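You operate a simulated robot arm through the tools that you are given. There is no shell and no other tool. Be economical: measure what you need, move in short steps, check, and stop when the job is done.

Carry out the task below with a simulated robot arm. There is one attempt and no reset: what you move stays moved.

TASK
Leak-test the valve in the block, then put it in Holds or Leaks as the gauge says.
Fine: clamp it for the test; pump into the green band only; vent before you free the clamp.
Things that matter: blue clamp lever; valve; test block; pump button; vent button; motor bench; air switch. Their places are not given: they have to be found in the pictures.

It is judged by the outcome, as a careful person would: the job done as asked, and still so three seconds after it is handed in. It fails if anything else is knocked over, pushed out of place, dropped, spilled or broken.

THE ROBOT
A 7-joint arm with a two-finger parallel gripper, fixed in place. Base frame: the origin is at the foot of the arm, x ahead of it, y to its left, z up; the work surface is at about z = 0. Lengths are in m, angles in rad, forces in N, time in s.
With the tool pointing down near the work surface it reaches from about 0.24 to 0.62 m from the base axis. Its first joint turns from -1.152 to 1.152 rad. Payload 2.6 kg.
Tool frame: the origin (TCP) lies between the finger pads and is the grasp point; the fingertips stand 0.03 m ahead of it; z points along the fingers, y is the line along which they close. The gripper opens to 0.094 m. The fingers are 0.028 m wide and 0.01 m thick; the gripper's body (0.05 by 0.096 m) begins 0.055 m behind the TCP.
Orientation is told as [roll, pitch, yaw] about the base's x, y, z axes, in that order, counted from this pose: with the fingers straight down and closing along the base's y, the tool's x points along the base's -x, its y along +y and its z along -z.

THE INTERFACE
- The arm moves only by the tool drive_tool. Its argument "commands" is a list of rows, each a list of 6 numbers: the shift along the tool's x, y, z in units of 150 mm (1.0 is 150 mm), then the turn, a rotation vector about the tool's x, y, z in units of 45 degrees (1.0 is 45 degrees). In form: [[x, y, z, wx, wy, wz], ...]. A call has 1 to 12 rows; each row is the pose to reach, as a shift and turn from the pose commanded when the call began, along the tool's axes at that moment. "claw" is the closure in counts, from 0 (fully open) to 255 (shut), set as the call begins (left out, the last holds). A call with a number of a shift or a turn outside -1 to 1 is refused whole. A row lasts 0.2 s, in which the tool goes at most 0.05 m and 0.15 rad; a call with a longer step from one row to the next is refused whole, and so is a gripper value outside its range. A pose out of reach is approached as far as the arm can. The call stops where the force on the tool passes 70 N (or 10 N more than at its start, if that is more) or the arm is blocked; 0.2 s more then pass. The fingers move at their own pace (about 0.072 m/s each) and stop on an object; they squeeze with about 34 N. The grip force told is the motor's: it shows also when the fingers shut on nothing. Time passes only in rows, and 0.2 s behind the last, so rows that repeat a pose let the fingers close. It gives the time, the measured TCP pose, the force on the tool (base axes), the opening and the grip force at its end, in the units of the frame above (readings bear some noise), and new pictures: "pictures" is both (left out), scene, wrist or none.
- Cameras (640 x 400 px; columns grow to the right, rows downward): "scene" is fixed at [0.0431, 0.4355, 0.5652]; the picture's right is [-0.71, -0.71, 0.00], its down [-0.39, 0.39, -0.84] and it looks along [0.59, -0.59, -0.55] (base axes); focal length 320 px, centre (320, 200). "wrist" rides on the gripper at [-0.037, 0, -0.058] in the tool frame; the picture's right is [0.00, -1.00, 0.00], its down [0.97, 0.00, -0.24] and it looks along [0.24, 0.00, 0.97] (tool axes); focal length 218 px, centre (320, 200).
- point_at(camera, pixels): for up to 12 pixels [column, row] of the newest picture of that camera ("zoom" is the newest enlarged one), the place [x, y, z] in the base frame of the surface seen there, good to about 0.002 m. No time passes.
- enlarge(camera, box): a new picture of the part [left, top, right, bottom] of that camera's present view, enlarged. No time passes.
- sign_off(): hands the job in; it is judged then, once.

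Work in short steps. Measure before you move; look again where a grasp or a placing could have gone wrong, and mend it. You have 80 turns and 120 pictures in all, the two below and enlarged ones among them. Open the gripper and draw the arm clear of the work before you hand the job in, unless the task says otherwise; then end with one line.

The tools are called after "Request:" as name(argument=value, ...) on one line, values as JSON. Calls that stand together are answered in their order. drive_tool: Moves the arm, as the interface text tells. Its arguments: {"type":"object","properties":{"commands":{"type":"array"},"claw":{"type":"number"},"pictures":{"type":"string","enum":["both","scene","wrist","none"]}},"required":["commands"]} The other tools are called the same way: point_at (camera, pixels) gives the place of the surface under pixels of a picture; enlarge (camera, box) takes an enlarged picture of a part of a camera's view; sign_off () hands the job in.

At the start:

```text
time_s: 0.0
eef_pos: [0.4097, 0.0439, 0.3421]
tcp_rot: [0.001, 0.0, 0.001]
ft_force: [-1.3, 0.0, -0.3]
width: 0.094
gripper_force: 0.1
```

scene: 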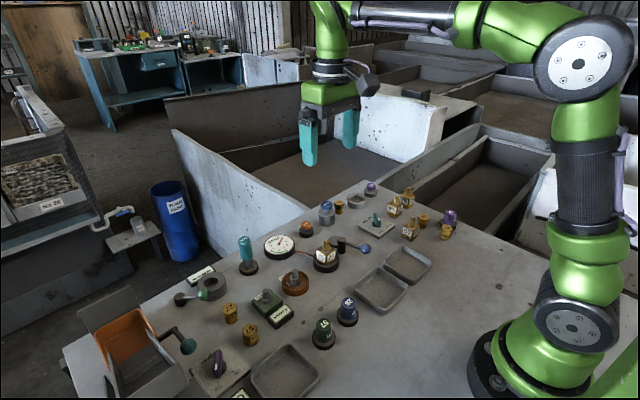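
wrist: 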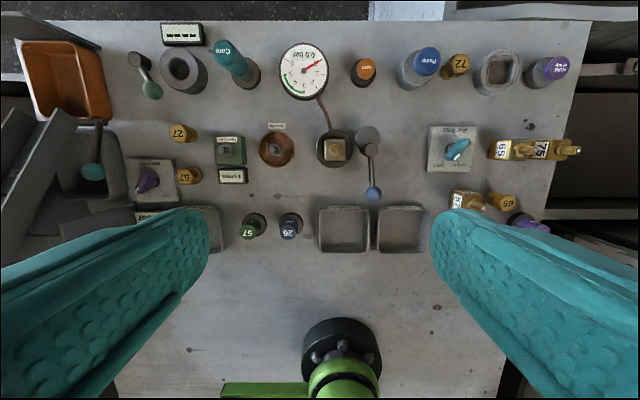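

The wrist picture shows the gauge at (303,72), the block at (335,148), the clamp lever with a blue knob at (374,193), and buttons around them. I'll enlarge to read the labels.

Request:
enlarge(camera="wrist", box=[240, 20, 420, 132])

Request:
enlarge(camera="wrist", box=[280, 110, 480, 260])

Request:
enlarge(camera="wrist", box=[380, 30, 600, 240])

Request:
enlarge(camera="wrist", box=[60, 20, 300, 250])

Request:
enlarge(camera="scene", box=[220, 170, 480, 350])

```text
3.56 times, centred on (330, 76) of wrist
```

zoom: 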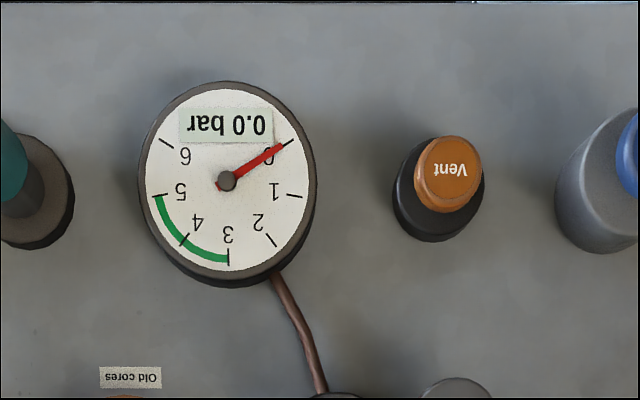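

```text
2.67 times, centred on (380, 185) of wrist
```

zoom: 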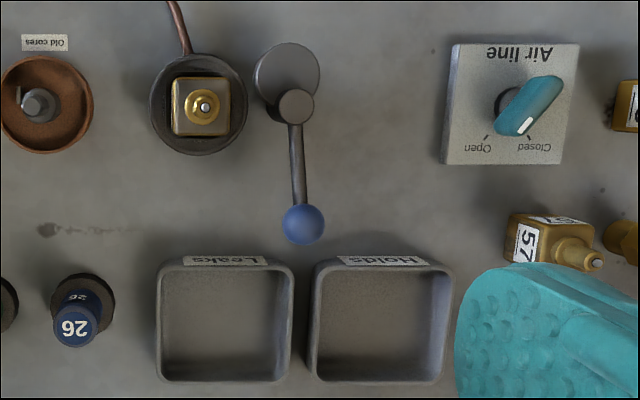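

```text
1.90 times, centred on (490, 135) of wrist
```

zoom: 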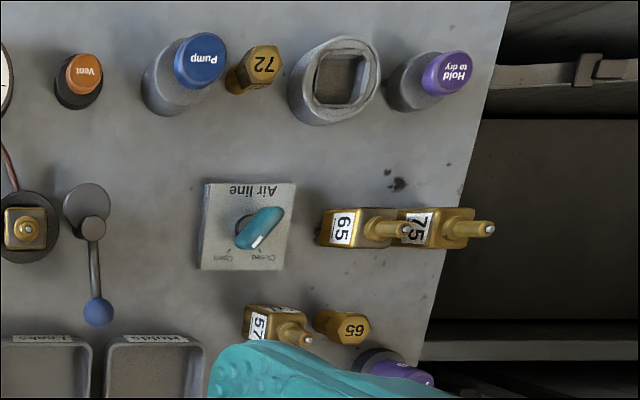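

```text
1.74 times, centred on (180, 135) of wrist
```

zoom: 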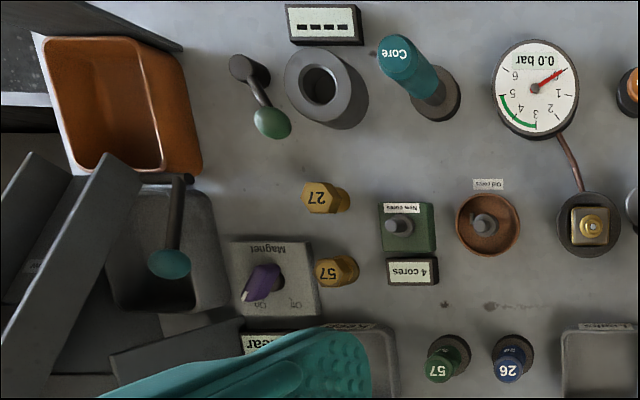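

```text
2.22 times, centred on (350, 260) of scene
```

zoom: 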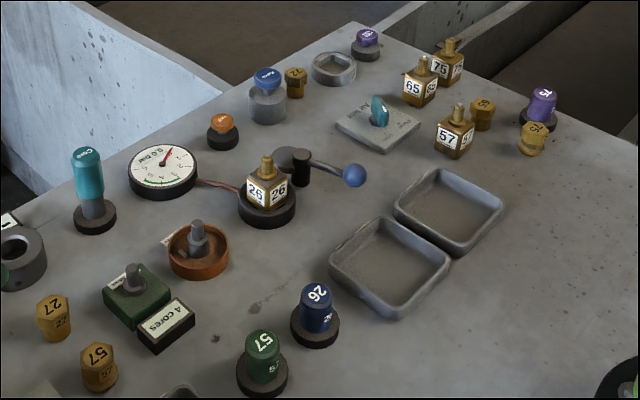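

Found: Pump (blue), Vent (orange), Air line switch at "Closed", valve 26 in the block, Holds and Leaks trays. I'll measure them now.

Request:
point_at(camera="wrist", pixels=[[366, 68], [427, 60], [335, 146], [368, 140], [374, 193], [459, 149], [451, 157], [467, 143], [344, 230], [400, 230], [437, 165], [345, 160]])

Request:
enlarge(camera="scene", box=[290, 180, 410, 280])

Request:
enlarge(camera="wrist", box=[415, 115, 495, 180])

```text
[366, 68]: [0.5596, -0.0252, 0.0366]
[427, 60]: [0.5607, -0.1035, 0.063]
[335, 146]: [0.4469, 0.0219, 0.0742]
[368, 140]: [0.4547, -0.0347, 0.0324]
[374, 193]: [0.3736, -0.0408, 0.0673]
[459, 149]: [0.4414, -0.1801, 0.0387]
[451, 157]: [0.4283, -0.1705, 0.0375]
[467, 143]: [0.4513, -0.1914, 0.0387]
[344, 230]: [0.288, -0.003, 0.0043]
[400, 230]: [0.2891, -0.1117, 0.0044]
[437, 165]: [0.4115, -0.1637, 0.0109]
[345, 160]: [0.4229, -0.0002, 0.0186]
```

```text
4.00 times, centred on (350, 230) of scene
```

zoom: 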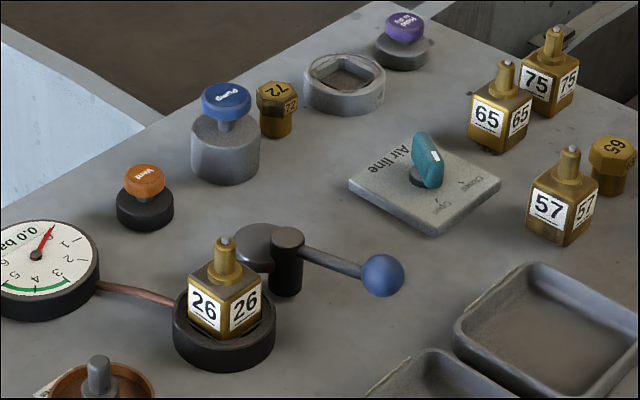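

```text
6.15 times, centred on (455, 148) of wrist
```

zoom: 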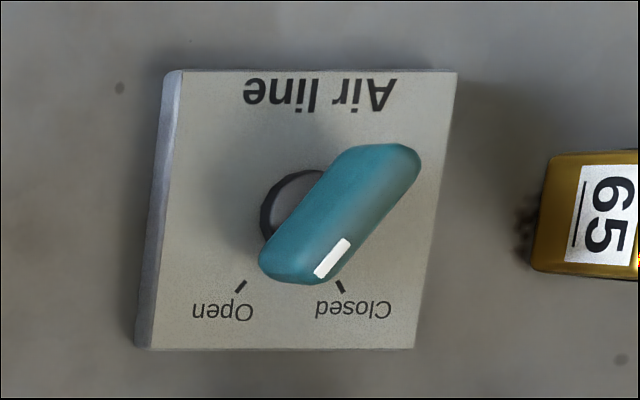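

The air switch pointer seems to lie toward "Open" once parallax is allowed for. I'll check this and look for the motor bench in the scene picture.

Request:
enlarge(camera="scene", box=[340, 200, 410, 245])

Request:
enlarge(camera="scene", box=[60, 230, 320, 400])

Request:
enlarge(camera="scene", box=[0, 20, 260, 270])

Request:
point_at(camera="wrist", pixels=[[445, 161.5], [455, 161.5], [450, 143], [368, 150], [371, 170], [325, 140], [347, 140], [326, 159], [343, 159]])

```text
8.89 times, centred on (375, 222) of scene
```

zoom: 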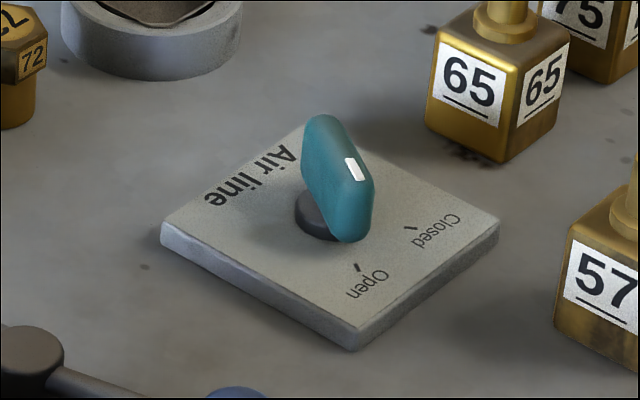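

```text
2.35 times, centred on (190, 315) of scene
```

zoom: 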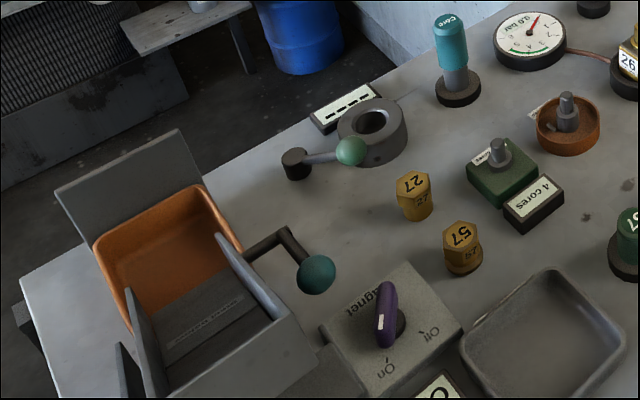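

```text
1.60 times, centred on (130, 145) of scene
```

zoom: 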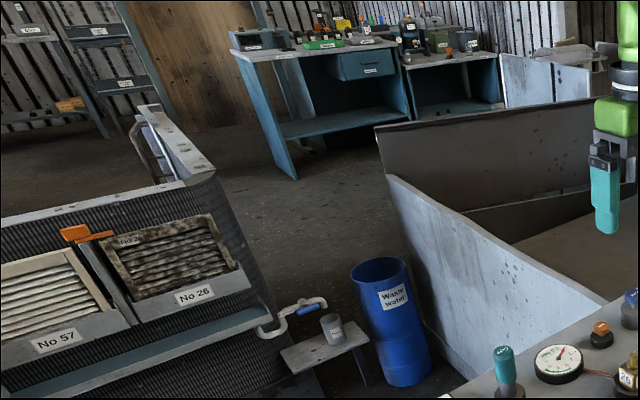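

```text
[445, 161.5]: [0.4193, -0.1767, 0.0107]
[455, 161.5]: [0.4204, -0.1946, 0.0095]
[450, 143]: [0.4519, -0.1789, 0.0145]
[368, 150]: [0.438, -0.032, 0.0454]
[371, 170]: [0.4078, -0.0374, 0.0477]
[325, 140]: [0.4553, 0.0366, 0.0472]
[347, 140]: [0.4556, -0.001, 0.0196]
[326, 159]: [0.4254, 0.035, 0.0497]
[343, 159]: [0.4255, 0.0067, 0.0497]
```

The air line is already on Open and the gauge reads 0. I'll move closer over the clamp lever to get its geometry.

Request:
drive_tool(commands=[[0.017, -0.107, 0.237, 0, 0, 0], [0.034, -0.214, 0.474, 0, 0, 0], [0.05, -0.32, 0.71, 0, 0, 0], [0.067, -0.427, 0.947, 0, 0, 0], [0.067, -0.427, 0.947, 0, 0, 0]])

```text
time_s: 1.2
eef_pos: [0.3984, -0.0202, 0.201]
tcp_rot: [0.0, 0.0, 0.0]
ft_force: [0.3, 0.1, 0.0]
width: 0.094
gripper_force: 0.0
```

scene: 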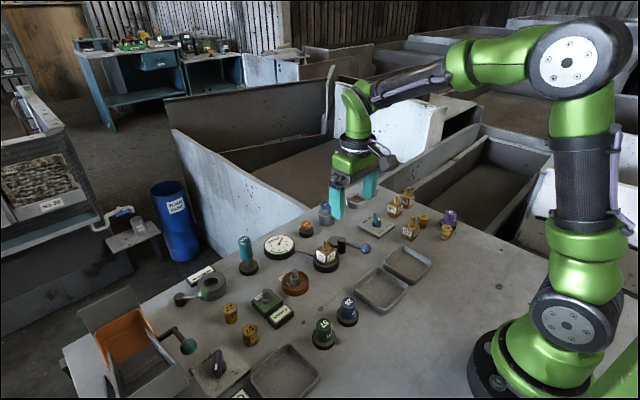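
wrist: 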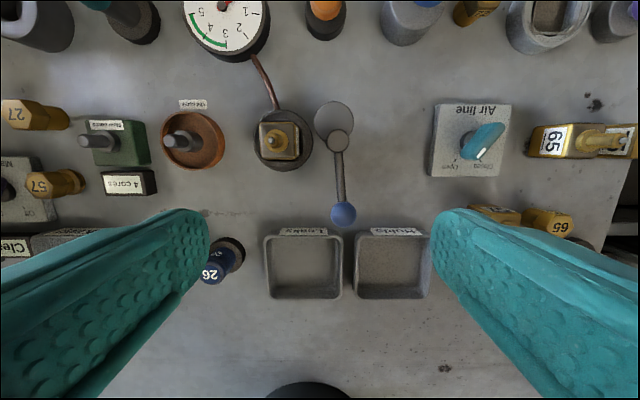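

Request:
enlarge(camera="wrist", box=[240, 80, 400, 240])

Request:
point_at(camera="wrist", pixels=[[343, 213], [331, 213], [355, 213], [339, 141], [333, 111], [341, 180], [282, 139], [265, 118], [294, 118], [266, 160], [298, 160]])

Request:
enlarge(camera="wrist", box=[420, 90, 520, 190])

```text
2.50 times, centred on (320, 160) of wrist
```

zoom: 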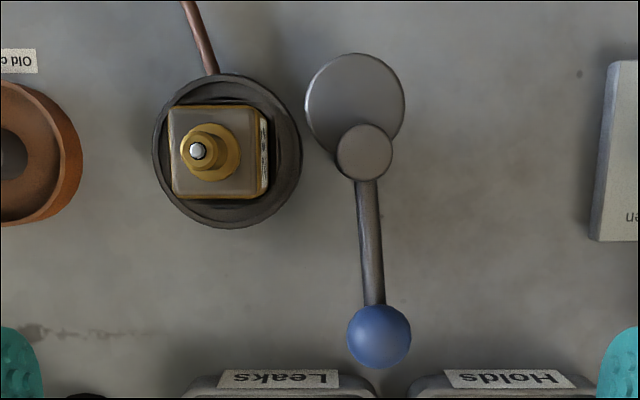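

```text
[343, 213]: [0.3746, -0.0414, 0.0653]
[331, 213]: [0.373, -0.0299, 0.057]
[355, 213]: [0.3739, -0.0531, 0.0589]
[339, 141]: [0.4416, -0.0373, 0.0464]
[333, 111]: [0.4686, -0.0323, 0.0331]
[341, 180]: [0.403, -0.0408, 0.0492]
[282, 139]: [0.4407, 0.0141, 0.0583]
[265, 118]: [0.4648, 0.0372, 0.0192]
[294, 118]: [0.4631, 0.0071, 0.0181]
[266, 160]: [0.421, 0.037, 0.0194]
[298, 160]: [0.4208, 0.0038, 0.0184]
```

```text
4.00 times, centred on (470, 140) of wrist
```

zoom: 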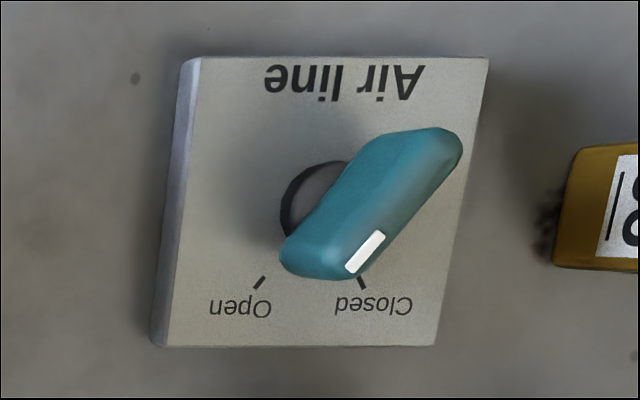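

The lever pivots at about (0.44,-0.037), the knob is at (0.374,-0.041,0.054), and the cam disc is on the far side. Swinging the knob toward -y brings the cam against the block. I'll half-close the fingers and lower them around the knob.

Request:
drive_tool(commands=[[0.171, -0.143, 0.1, 0, 0, 0], [0.171, -0.143, 0.35, 0, 0, 0], [0.171, -0.143, 0.6, 0, 0, 0], [0.171, -0.143, 0.8, 0, 0, 0], [0.171, -0.143, 0.92, 0, 0, 0], [0.171, -0.143, 0.92, 0, 0, 0]], claw=147)

```text
time_s: 2.6
eef_pos: [0.3731, -0.0393, 0.0615]
tcp_rot: [-0.001, -0.001, 0.002]
ft_force: [0.4, 0.4, -0.1]
width: 0.0399
gripper_force: 0.1
```

scene: 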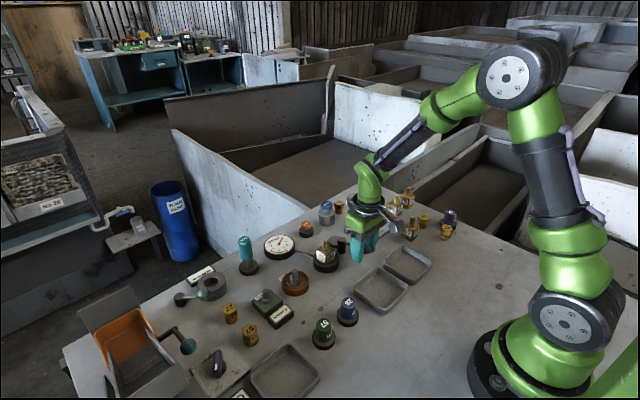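
wrist: 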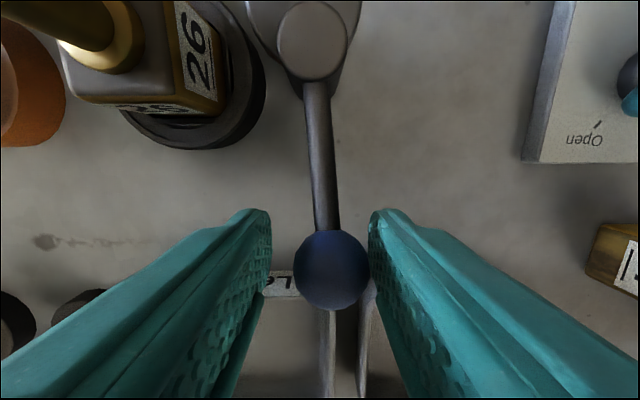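

The knob sits between the fingers. I'll close loosely and swing it 45° toward -y, turning the gripper with it.

Request:
drive_tool(commands=[[0, 0, 0, 0, 0, 0], [-0.0076, -0.0567, 0, 0, 0, -0.1655], [-0.0225, -0.1119, 0, 0, 0, -0.331], [-0.0444, -0.1647, 0, 0, 0, -0.4966], [-0.0729, -0.2142, 0, 0, 0, -0.662], [-0.1077, -0.2596, 0, 0, 0, -0.8276], [-0.148, -0.3001, 0, 0, 0, -0.993]], claw=176)

```text
time_s: 4.2
eef_pos: [0.3955, -0.0858, 0.0631]
tcp_rot: [0.003, 0.001, 0.783]
ft_force: [0.1, 0.1, 0.0]
width: 0.0294
gripper_force: 0.4
```

scene: 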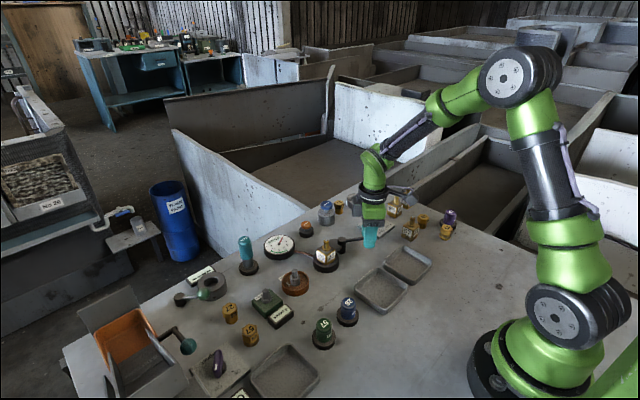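
wrist: 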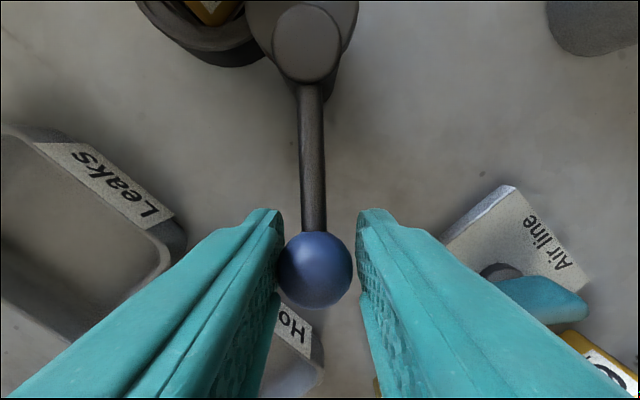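

The lever follows the fingers freely. I'll do the second 45° and stop at the cam's resistance.

Request:
drive_tool(commands=[[-0.0076, -0.0567, 0, 0, 0, -0.1655], [-0.0225, -0.1119, 0, 0, 0, -0.331], [-0.0444, -0.1647, 0, 0, 0, -0.4966], [-0.0729, -0.2142, 0, 0, 0, -0.662], [-0.1077, -0.2596, 0, 0, 0, -0.8276], [-0.148, -0.3001, 0, 0, 0, -0.993]])

```text
time_s: 5.6
eef_pos: [0.4408, -0.103, 0.062]
tcp_rot: [0.008, -0.004, 1.56]
ft_force: [-17.7, 4.8, 3.6]
width: 0.0389
gripper_force: 8.5
```

scene: 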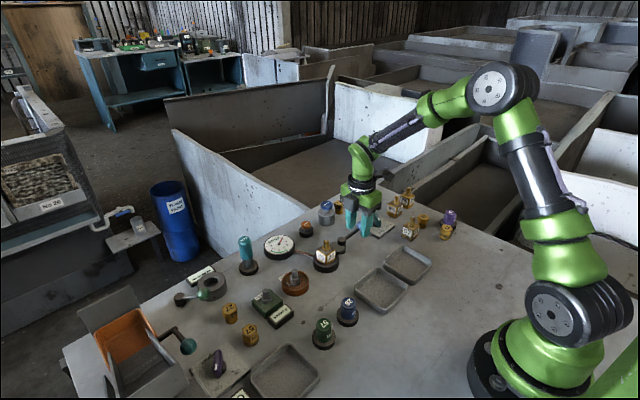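
wrist: 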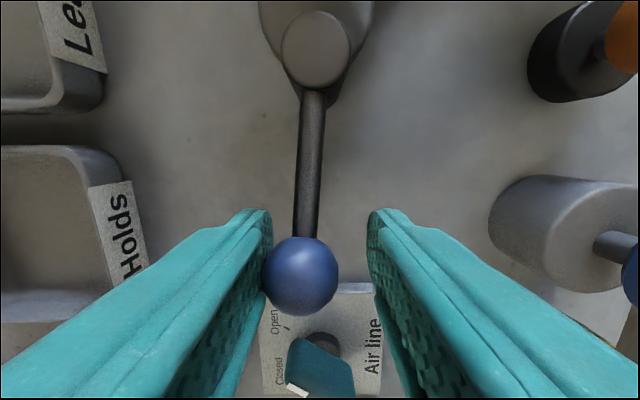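

The lever met firm resistance near 85° and pushed the finger back. I'll open, lift and look at the clamp.

Request:
drive_tool(commands=[[0, 0, 0, 0, 0, 0], [0, 0, 0, 0, 0, 0], [0, 0, -0.25, 0, 0, 0], [0, 0, -0.5, 0, 0, 0], [0, 0, -0.8, 0, 0, 0], [0, 0, -0.8, 0, 0, 0]], claw=100)

Request:
point_at(camera="scene", pixels=[[326, 252]])

Request:
enlarge(camera="scene", box=[260, 190, 400, 290])

```text
time_s: 7.0
eef_pos: [0.4402, -0.1044, 0.1832]
tcp_rot: [-0.002, -0.001, 1.56]
ft_force: [-0.6, 0.2, -0.1]
width: 0.0571
gripper_force: 0.1
```

scene: 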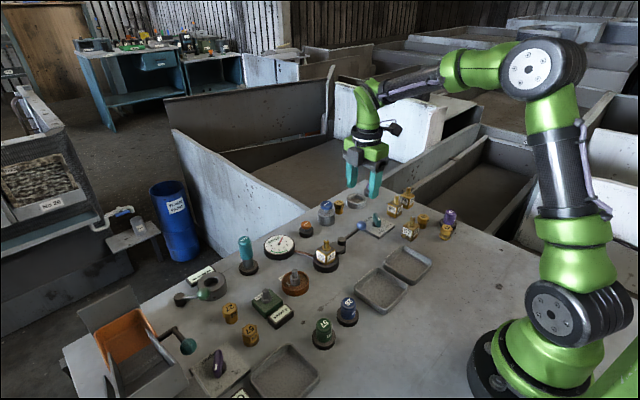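
wrist: 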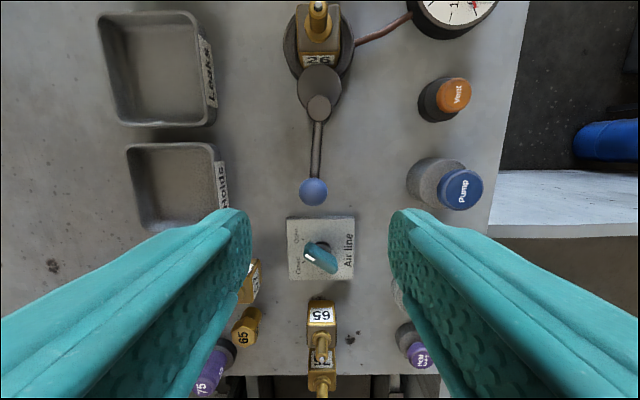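

```text
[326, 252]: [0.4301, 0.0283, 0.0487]
```

```text
4.00 times, centred on (330, 240) of scene
```

zoom: 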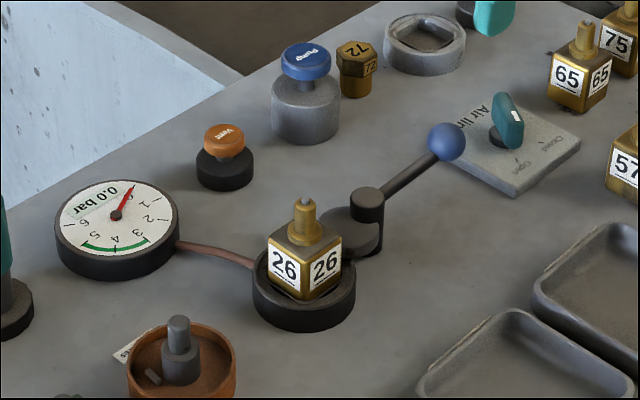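

The cam now bears on the block and the lever stayed put. I'll check the air switch from nearly overhead.

Request:
enlarge(camera="wrist", box=[270, 150, 370, 300])

Request:
point_at(camera="wrist", pixels=[[313, 191], [461, 188], [454, 94], [308, 250], [332, 267], [319, 100]])

```text
2.67 times, centred on (320, 225) of wrist
```

zoom: 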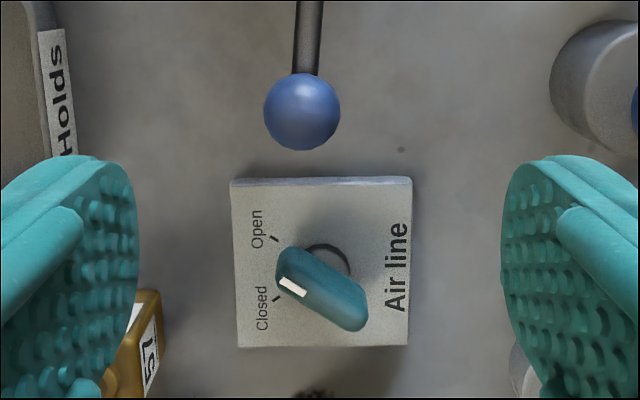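

```text
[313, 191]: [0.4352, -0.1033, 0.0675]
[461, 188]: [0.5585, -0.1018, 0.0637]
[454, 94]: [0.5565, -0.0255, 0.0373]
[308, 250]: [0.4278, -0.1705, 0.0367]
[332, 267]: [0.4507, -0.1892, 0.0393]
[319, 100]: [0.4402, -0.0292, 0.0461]
```

The air line is Open and the knob is at (0.435,-0.103). The Pump top is at (0.5585,-0.102,0.064). I'll shut the fingers and hover above Pump.

Request:
drive_tool(commands=[[-0.007, -0.26, 0, 0, 0, 0], [-0.014, -0.52, 0, 0, 0, 0], [-0.02, -0.79, 0.1, 0, 0, 0], [-0.02, -0.79, 0.3, 0, 0, 0], [-0.02, -0.79, 0.447, 0, 0, 0], [-0.02, -0.79, 0.447, 0, 0, 0]], claw=255)

Request:
enlarge(camera="scene", box=[250, 180, 390, 280])

```text
time_s: 8.4
eef_pos: [0.5617, -0.1001, 0.1151]
tcp_rot: [0.0, 0.001, 1.561]
ft_force: [0.2, -0.4, 0.9]
width: 0.0
gripper_force: 33.2
```

scene: 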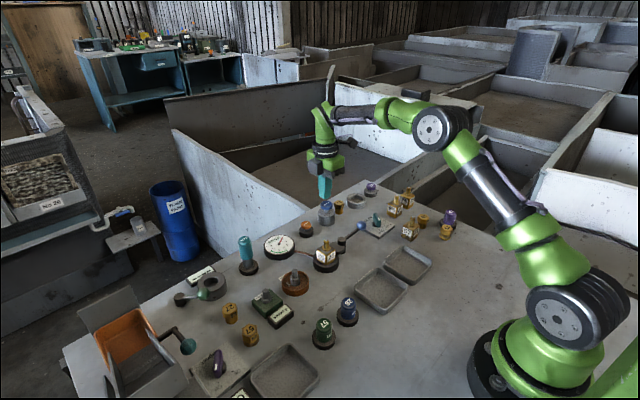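
wrist: 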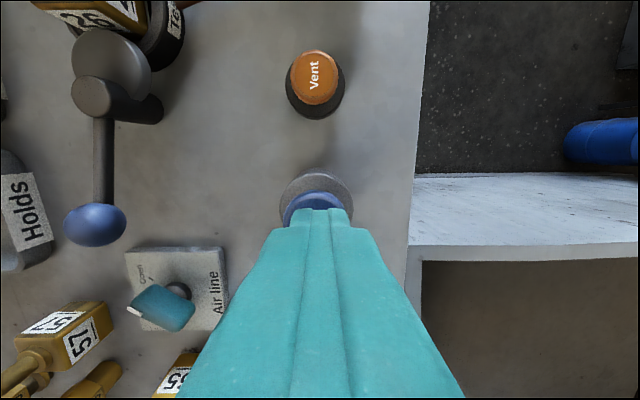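

```text
4.00 times, centred on (320, 230) of scene
```

zoom: 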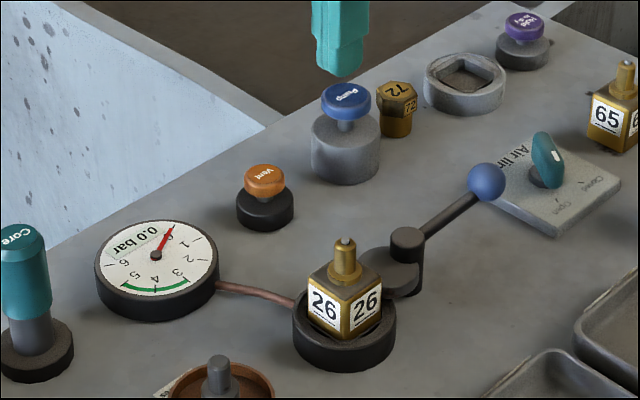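

I'm centred over Pump. I'll make one short press of about 6 mm, come back up, and read the gauge.

Request:
drive_tool(commands=[[0, 0, 0.12, 0, 0, 0], [0, 0, 0.19, 0, 0, 0], [0, 0, 0.1, 0, 0, 0]], pictures="none")

Request:
enlarge(camera="scene", box=[260, 220, 350, 270])

```text
time_s: 9.2
eef_pos: [0.562, -0.1009, 0.0999]
tcp_rot: [0.0, 0.001, 1.56]
ft_force: [0.1, -0.1, 0.4]
width: 0.0001
gripper_force: 32.7
```

```text
7.11 times, centred on (305, 245) of scene
```

zoom: 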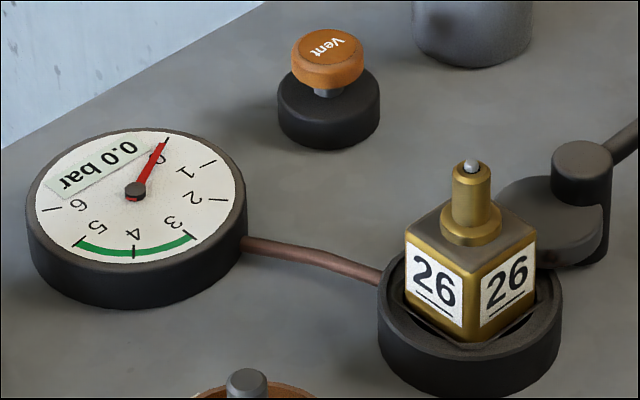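

Still at 0.0 bar, so the press was too shallow. I'll press about 5 mm deeper.

Request:
drive_tool(commands=[[0, 0, 0.08, 0, 0, 0], [0, 0, 0.12, 0, 0, 0], [0, 0, 0, 0, 0, 0]], pictures="none")

Request:
enlarge(camera="scene", box=[250, 190, 360, 270])

```text
time_s: 10.0
eef_pos: [0.5605, -0.1008, 0.0992]
tcp_rot: [0.002, 0.002, 1.561]
ft_force: [0.2, -0.5, -0.4]
width: 0.0
gripper_force: 33.1
```

```text
5.00 times, centred on (305, 230) of scene
```

zoom: 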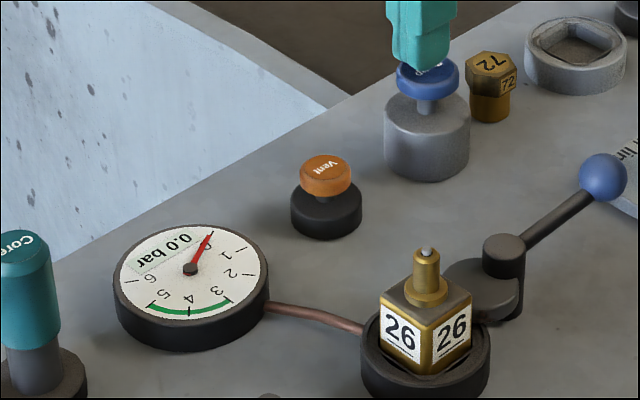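

Still 0.0. I'll press and stay down for a moment to read the force and see how far the button travels.

Request:
drive_tool(commands=[[0, 0, 0.08, 0, 0, 0], [0, 0, 0.13, 0, 0, 0]], pictures="none")

Request:
enlarge(camera="scene", box=[250, 190, 360, 270])

```text
time_s: 10.6
eef_pos: [0.5631, -0.1, 0.0811]
tcp_rot: [-0.002, 0.0, 1.558]
ft_force: [-3.0, -1.0, 7.2]
width: 0.0001
gripper_force: 33.1
```

```text
5.00 times, centred on (305, 230) of scene
```

zoom: 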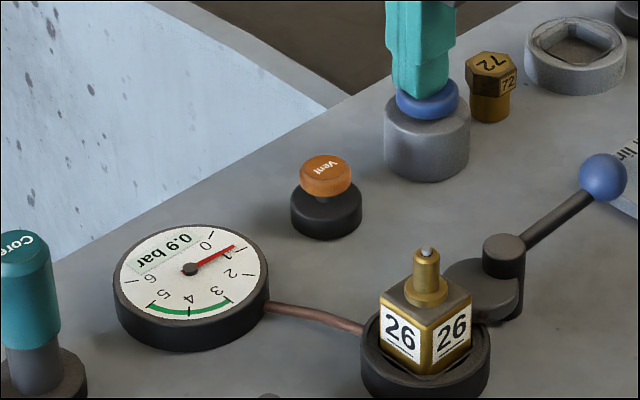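

It now reads 0.9 bar. I'll hold one more row to learn whether pressure rises with time or per stroke.

Request:
drive_tool(commands=[[0, 0, 0, 0, 0, 0]], pictures="none")

Request:
enlarge(camera="scene", box=[260, 225, 330, 265])

```text
time_s: 11.0
eef_pos: [0.5616, -0.0986, 0.0807]
tcp_rot: [-0.003, 0.001, 1.56]
ft_force: [-2.6, -1.0, 5.8]
width: 0.0001
gripper_force: 33.2
```

```text
9.14 times, centred on (295, 245) of scene
```

zoom: 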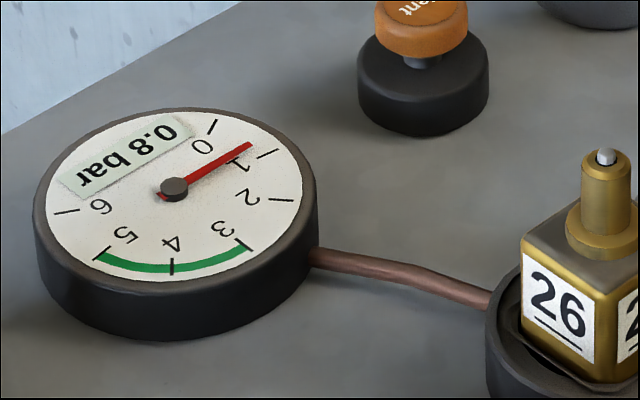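

Each full stroke gives about 0.9 bar, and it drops slightly while I wait. I'll give two more full strokes.

Request:
drive_tool(commands=[[0, 0, -0.12, 0, 0, 0], [0, 0, -0.12, 0, 0, 0], [0, 0, 0, 0, 0, 0], [0, 0, 0, 0, 0, 0], [0, 0, -0.12, 0, 0, 0], [0, 0, -0.12, 0, 0, 0], [0, 0, 0, 0, 0, 0]], pictures="none")

Request:
enlarge(camera="scene", box=[260, 225, 330, 265])

```text
time_s: 12.6
eef_pos: [0.5593, -0.0994, 0.0817]
tcp_rot: [-0.001, 0.0, 1.56]
ft_force: [-0.8, 0.9, 6.0]
width: 0.0003
gripper_force: 33.0
```

```text
9.14 times, centred on (295, 245) of scene
```

zoom: 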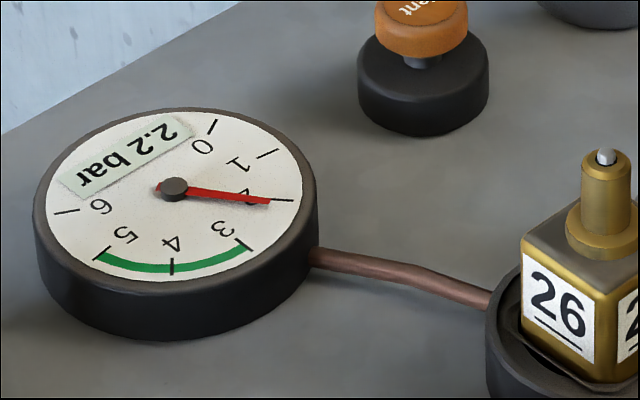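

It reads 2.2 bar. Two more strokes should reach about 3.7, inside the 3–5 green band.

Request:
drive_tool(commands=[[0, 0, -0.12, 0, 0, 0], [0, 0, -0.12, 0, 0, 0], [0, 0, 0, 0, 0, 0], [0, 0, 0, 0, 0, 0], [0, 0, -0.12, 0, 0, 0], [0, 0, -0.12, 0, 0, 0], [0, 0, 0, 0, 0, 0]], pictures="none")

Request:
enlarge(camera="scene", box=[260, 225, 330, 265])

```text
time_s: 14.2
eef_pos: [0.5612, -0.1015, 0.0817]
tcp_rot: [0.001, -0.002, 1.561]
ft_force: [-3.7, 1.2, 6.0]
width: 0.0001
gripper_force: 33.3
```

```text
9.14 times, centred on (295, 245) of scene
```

zoom: 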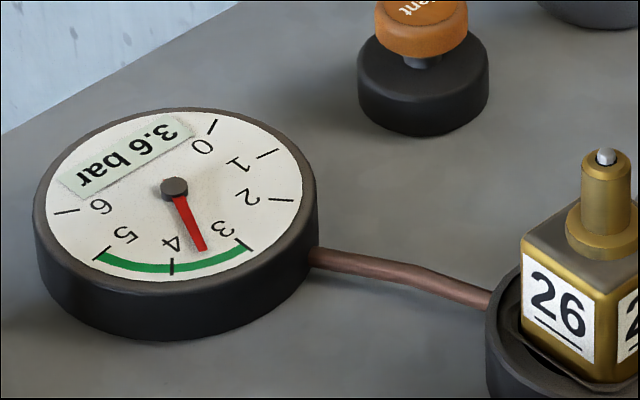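

It reads 3.6 bar, in the green band. I'll lift off the pump and wait to see whether it holds.

Request:
drive_tool(commands=[[0, 0, -0.15, 0, 0, 0], [0, 0, -0.25, 0, 0, 0], [0, 0, -0.25, 0, 0, 0]], pictures="none")

Request:
enlarge(camera="scene", box=[260, 225, 330, 265])

```text
time_s: 15.0
eef_pos: [0.5629, -0.1014, 0.1191]
tcp_rot: [0.001, -0.001, 1.56]
ft_force: [0.0, -0.2, 0.4]
width: 0.0
gripper_force: 32.7
```

```text
9.14 times, centred on (295, 245) of scene
```

zoom: 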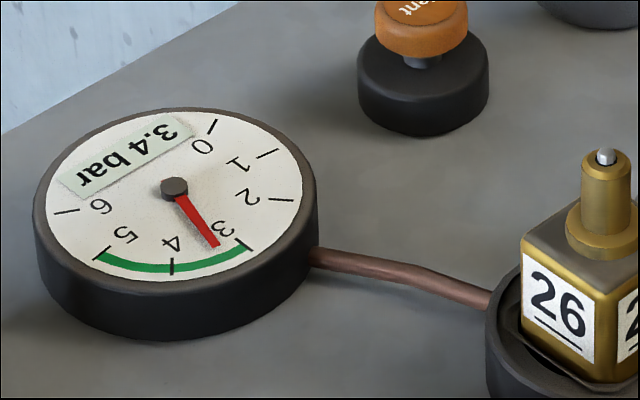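

It dropped to 3.4 in 0.8 s. I'll wait longer to see whether it keeps falling.

Request:
drive_tool(commands=[[0, 0, 0, 0, 0, 0], [0, 0, 0, 0, 0, 0], [0, 0, 0, 0, 0, 0], [0, 0, 0, 0, 0, 0], [0, 0, 0, 0, 0, 0], [0, 0, 0, 0, 0, 0], [0, 0, 0, 0, 0, 0], [0, 0, 0, 0, 0, 0], [0, 0, 0, 0, 0, 0]], pictures="none")

Request:
enlarge(camera="scene", box=[250, 190, 360, 270])

```text
time_s: 17.0
eef_pos: [0.5624, -0.102, 0.1179]
tcp_rot: [-0.001, -0.001, 1.561]
ft_force: [0.0, -0.9, 0.3]
width: 0.0
gripper_force: 33.2
```

```text
5.00 times, centred on (305, 230) of scene
```

zoom: 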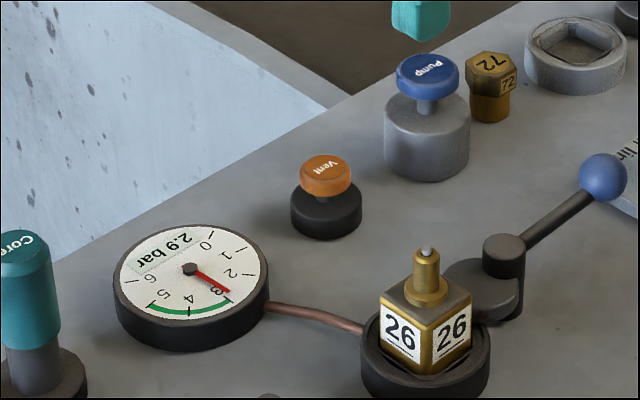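

It fell steadily to 2.9, about 0.25 bar/s, so the gauge says it leaks. Before concluding, I'll look at the clamp contact and check the surroundings for the motor bench.

Request:
enlarge(camera="scene", box=[310, 225, 370, 275])

Request:
enlarge(camera="scene", box=[60, 20, 260, 110])

Request:
point_at(camera="scene", pixels=[[361, 225], [347, 240], [337, 246], [341, 250]])

```text
8.00 times, centred on (340, 250) of scene
```

zoom: 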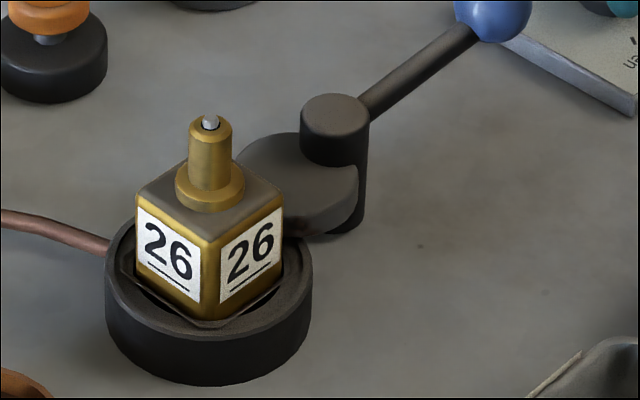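

```text
3.20 times, centred on (160, 65) of scene
```

zoom: 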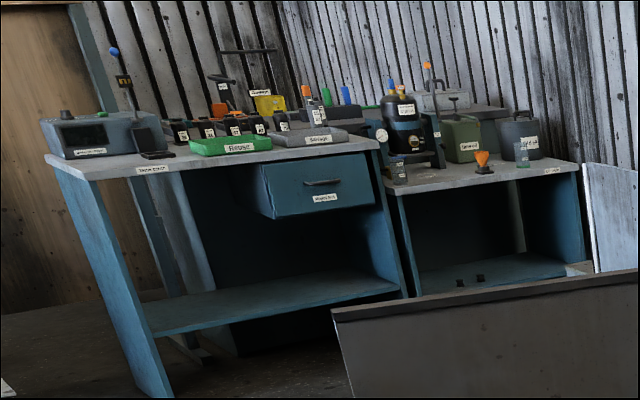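

```text
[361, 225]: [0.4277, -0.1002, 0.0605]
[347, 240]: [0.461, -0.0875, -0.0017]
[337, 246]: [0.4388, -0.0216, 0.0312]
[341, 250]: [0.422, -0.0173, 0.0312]
```

The cam disc is tight against the valve in the block, so the test is sound and the result is "Leaks". Next I'll vent at (0.557,-0.0255), top z 0.037: move over it and press with a hold.

Request:
drive_tool(commands=[[-0.25, 0.016, 0, 0, 0, 0], [-0.507, 0.032, 0, 0, 0, 0], [-0.507, 0.032, 0.2, 0, 0, 0], [-0.507, 0.032, 0.34, 0, 0, 0], [-0.507, 0.032, 0.4, 0, 0, 0], [-0.507, 0.032, 0.42, 0, 0, 0], [-0.507, 0.032, 0.42, 0, 0, 0], [-0.507, 0.032, 0.42, 0, 0, 0]])

Request:
enlarge(camera="scene", box=[250, 190, 360, 270])

```text
time_s: 18.8
eef_pos: [0.5578, -0.0246, 0.0574]
tcp_rot: [-0.005, -0.001, 1.558]
ft_force: [-13.1, -1.5, 29.5]
width: 0.0002
gripper_force: 32.9
```

scene: 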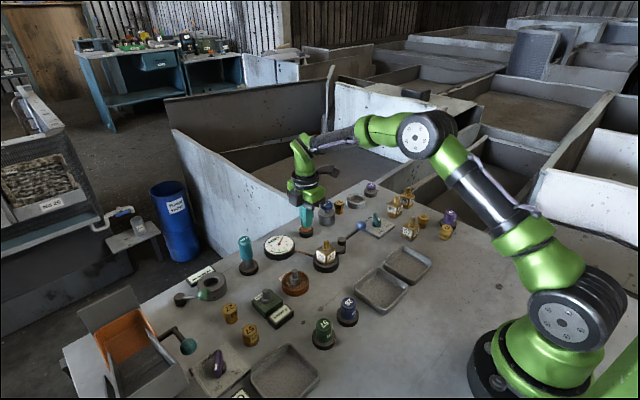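
wrist: 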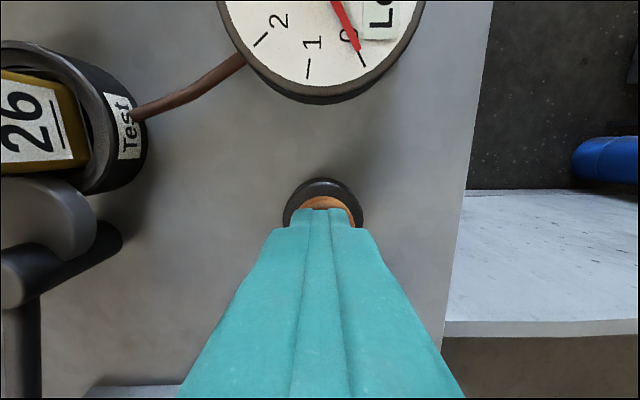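

```text
5.00 times, centred on (305, 230) of scene
```

zoom: 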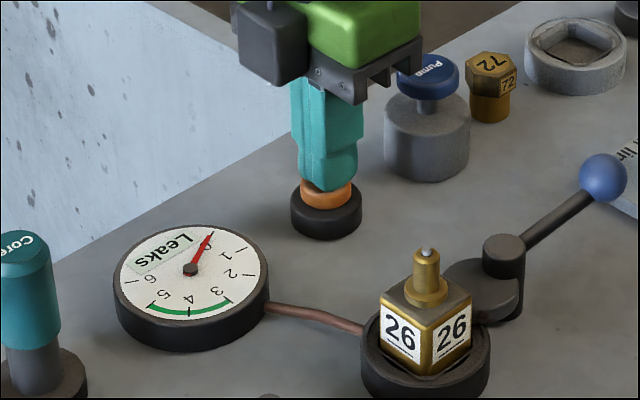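

The gauge now shows "Leaks" and is vented to 0. I'll lift, move above the lever knob, and half-open the fingers.

Request:
drive_tool(commands=[[0, 0, -0.25, 0, 0, 0], [0, 0, -0.5, 0, 0, 0], [0, 0, -0.8, 0, 0, 0], [0.17, 0.26, -0.8, 0, 0, 0], [0.34, 0.52, -0.8, 0, 0, 0], [0.53, 0.807, -0.8, 0, 0, 0], [0.53, 0.807, -0.55, 0, 0, 0], [0.53, 0.807, -0.4, 0, 0, 0], [0.53, 0.807, -0.4, 0, 0, 0]], claw=130)

Request:
point_at(camera="scene", pixels=[[346, 240]])

```text
refused: row 6 steps farther than a row can; nothing moved
```

```text
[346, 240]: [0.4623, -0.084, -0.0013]
```

One step was too long, so I'll split it into four lateral rows.

Request:
drive_tool(commands=[[0, 0, -0.25, 0, 0, 0], [0, 0, -0.5, 0, 0, 0], [0, 0, -0.8, 0, 0, 0], [0.13, 0.2, -0.8, 0, 0, 0], [0.26, 0.4, -0.8, 0, 0, 0], [0.4, 0.6, -0.8, 0, 0, 0], [0.53, 0.807, -0.8, 0, 0, 0], [0.53, 0.807, -0.55, 0, 0, 0], [0.53, 0.807, -0.4, 0, 0, 0], [0.53, 0.807, -0.4, 0, 0, 0]], claw=130)

```text
time_s: 21.0
eef_pos: [0.4359, -0.1016, 0.115]
tcp_rot: [0.0, 0.0, 1.559]
ft_force: [-0.4, 0.8, 0.3]
width: 0.0458
gripper_force: 0.1
```

scene: 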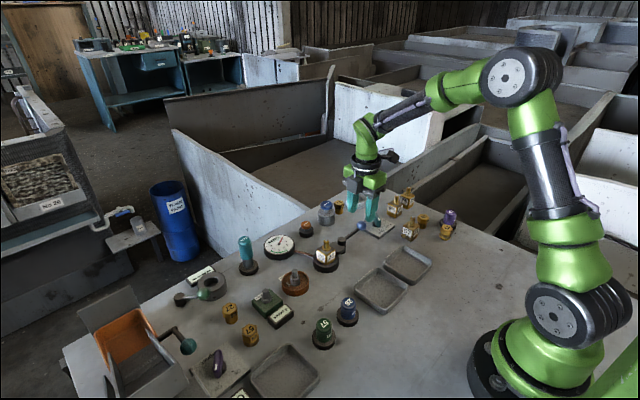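
wrist: 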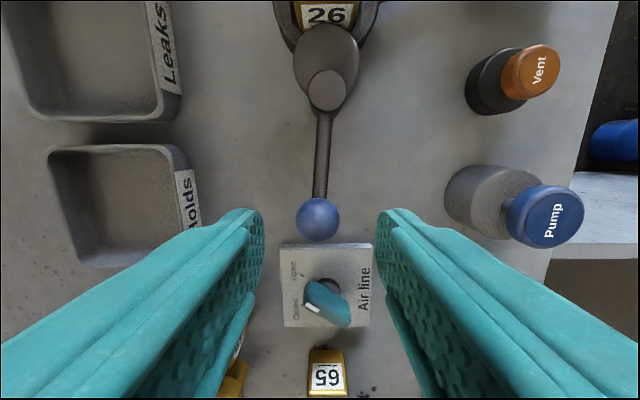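

The knob is centred between the fingers. I'll lower, close loosely, and swing back the first 45°.

Request:
drive_tool(commands=[[0, 0, 0.2, 0, 0, 0], [0, 0, 0.353, 0, 0, 0], [0, 0, 0.353, 0, 0, 0]], pictures="none")

Request:
drive_tool(commands=[[0, 0, 0, 0, 0, 0], [-0.0076, 0.0567, 0, 0, 0, 0.1655], [-0.0225, 0.1119, 0, 0, 0, 0.331], [-0.0444, 0.1647, 0, 0, 0, 0.4966], [-0.0729, 0.2142, 0, 0, 0, 0.662], [-0.1077, 0.2596, 0, 0, 0, 0.8276], [-0.148, 0.3001, 0, 0, 0, 0.993]], claw=174, pictures="wrist")

```text
time_s: 21.8
eef_pos: [0.4355, -0.1036, 0.0627]
tcp_rot: [0.001, 0.001, 1.558]
ft_force: [0.5, 0.1, 0.2]
width: 0.046
gripper_force: 0.1
```

```text
time_s: 23.4
eef_pos: [0.3901, -0.0797, 0.0634]
tcp_rot: [-0.001, 0.0, 0.776]
ft_force: [0.4, 1.2, -0.3]
width: 0.0299
gripper_force: 0.6
```

wrist: 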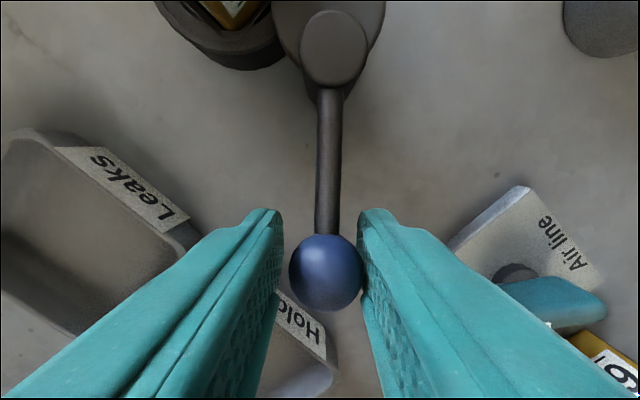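

It's following well. I'll swing back the remaining ~43°, then open and lift.

Request:
drive_tool(commands=[[-0.0076, 0.0567, 0, 0, 0, 0.1655], [-0.0225, 0.1119, 0, 0, 0, 0.331], [-0.0444, 0.1647, 0, 0, 0, 0.4966], [-0.0729, 0.2142, 0, 0, 0, 0.662], [-0.1077, 0.2596, 0, 0, 0, 0.8276], [-0.148, 0.3001, 0, 0, 0, 0.993]], pictures="none")

Request:
drive_tool(commands=[[0, 0, 0, 0, 0, 0], [0, 0, 0, 0, 0, 0], [0, 0, -0.25, 0, 0, 0], [0, 0, -0.5, 0, 0, 0], [0, 0, -0.8, 0, 0, 0], [0, 0, -0.8, 0, 0, 0]], claw=100)

```text
time_s: 24.8
eef_pos: [0.3767, -0.0355, 0.0629]
tcp_rot: [-0.005, -0.006, -0.005]
ft_force: [8.5, -18.0, -1.6]
width: 0.0402
gripper_force: 9.0
```

```text
time_s: 26.2
eef_pos: [0.3735, -0.0322, 0.1818]
tcp_rot: [0.001, 0.0, 0.001]
ft_force: [0.8, -0.5, -0.1]
width: 0.0572
gripper_force: 0.0
```

scene: 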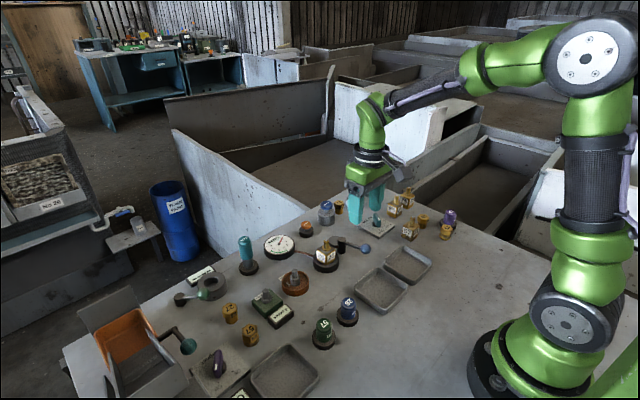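
wrist: 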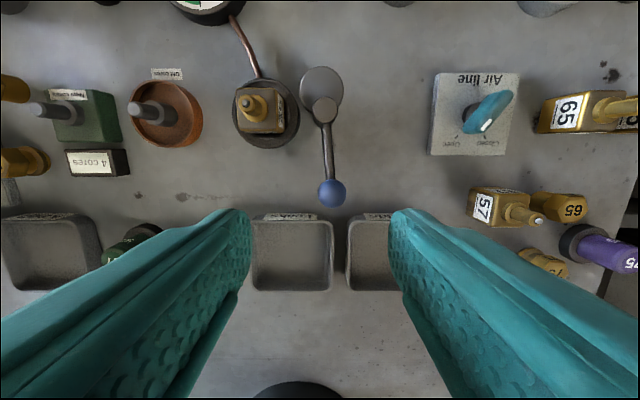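

The lever is back at its start, so the valve is free: body centre about (0.4405,0.0215), 30 mm square. The cam would foul a finger closing along y, so I'll move above the valve and turn 90° to close along x.

Request:
drive_tool(commands=[[-0.075, 0.06, 0, 0, 0, -0.166], [-0.15, 0.12, 0, 0, 0, -0.333], [-0.225, 0.18, 0, 0, 0, -0.5], [-0.3, 0.24, 0, 0, 0, -0.666], [-0.375, 0.3, 0, 0, 0, -0.833], [-0.447, 0.358, 0, 0, 0, -1.0]], claw=130, pictures="none")

Request:
drive_tool(commands=[[0, 0, 0, 0, 0, -0.166], [0, 0, 0, 0, 0, -0.333], [0, 0, 0, 0, 0, -0.5], [0, 0, 0, 0, 0, -0.666], [0, 0, 0, 0, 0, -0.833], [0, 0, 0, 0, 0, -1.0], [0, 0, 0, 0, 0, -1.0]])

Request:
enlarge(camera="scene", box=[280, 200, 380, 290])

```text
time_s: 27.6
eef_pos: [0.4411, 0.0205, 0.1834]
tcp_rot: [0.0, -0.001, 0.788]
ft_force: [-0.8, 0.1, -0.2]
width: 0.046
gripper_force: 0.0
```

```text
time_s: 29.2
eef_pos: [0.4426, 0.0207, 0.1827]
tcp_rot: [-0.002, 0.0, 1.574]
ft_force: [0.0, 0.4, 0.5]
width: 0.046
gripper_force: 0.1
```

scene: 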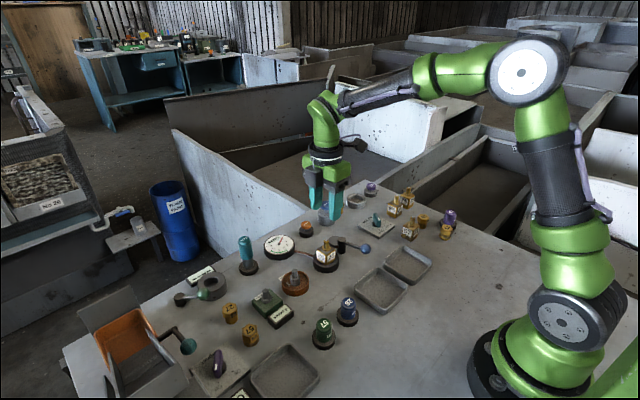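
wrist: 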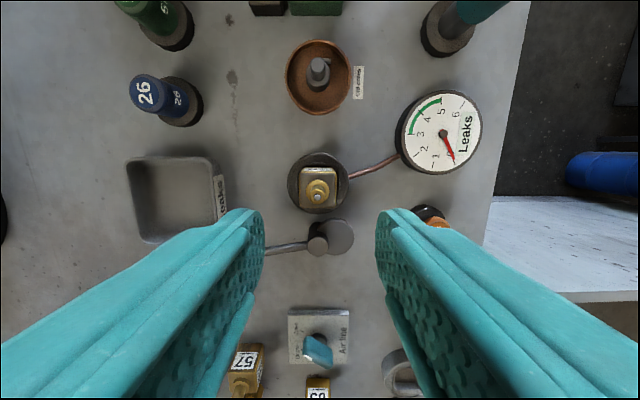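

```text
4.44 times, centred on (330, 245) of scene
```

zoom: 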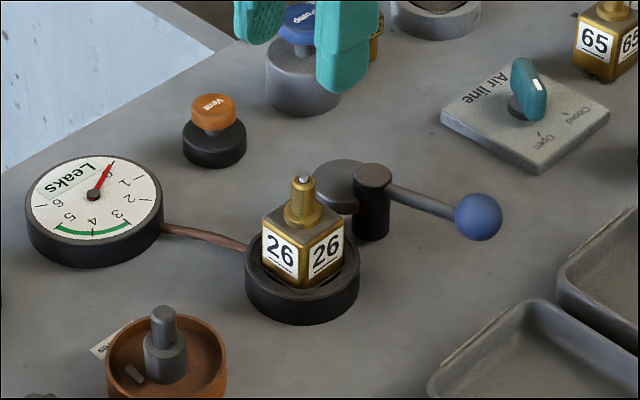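

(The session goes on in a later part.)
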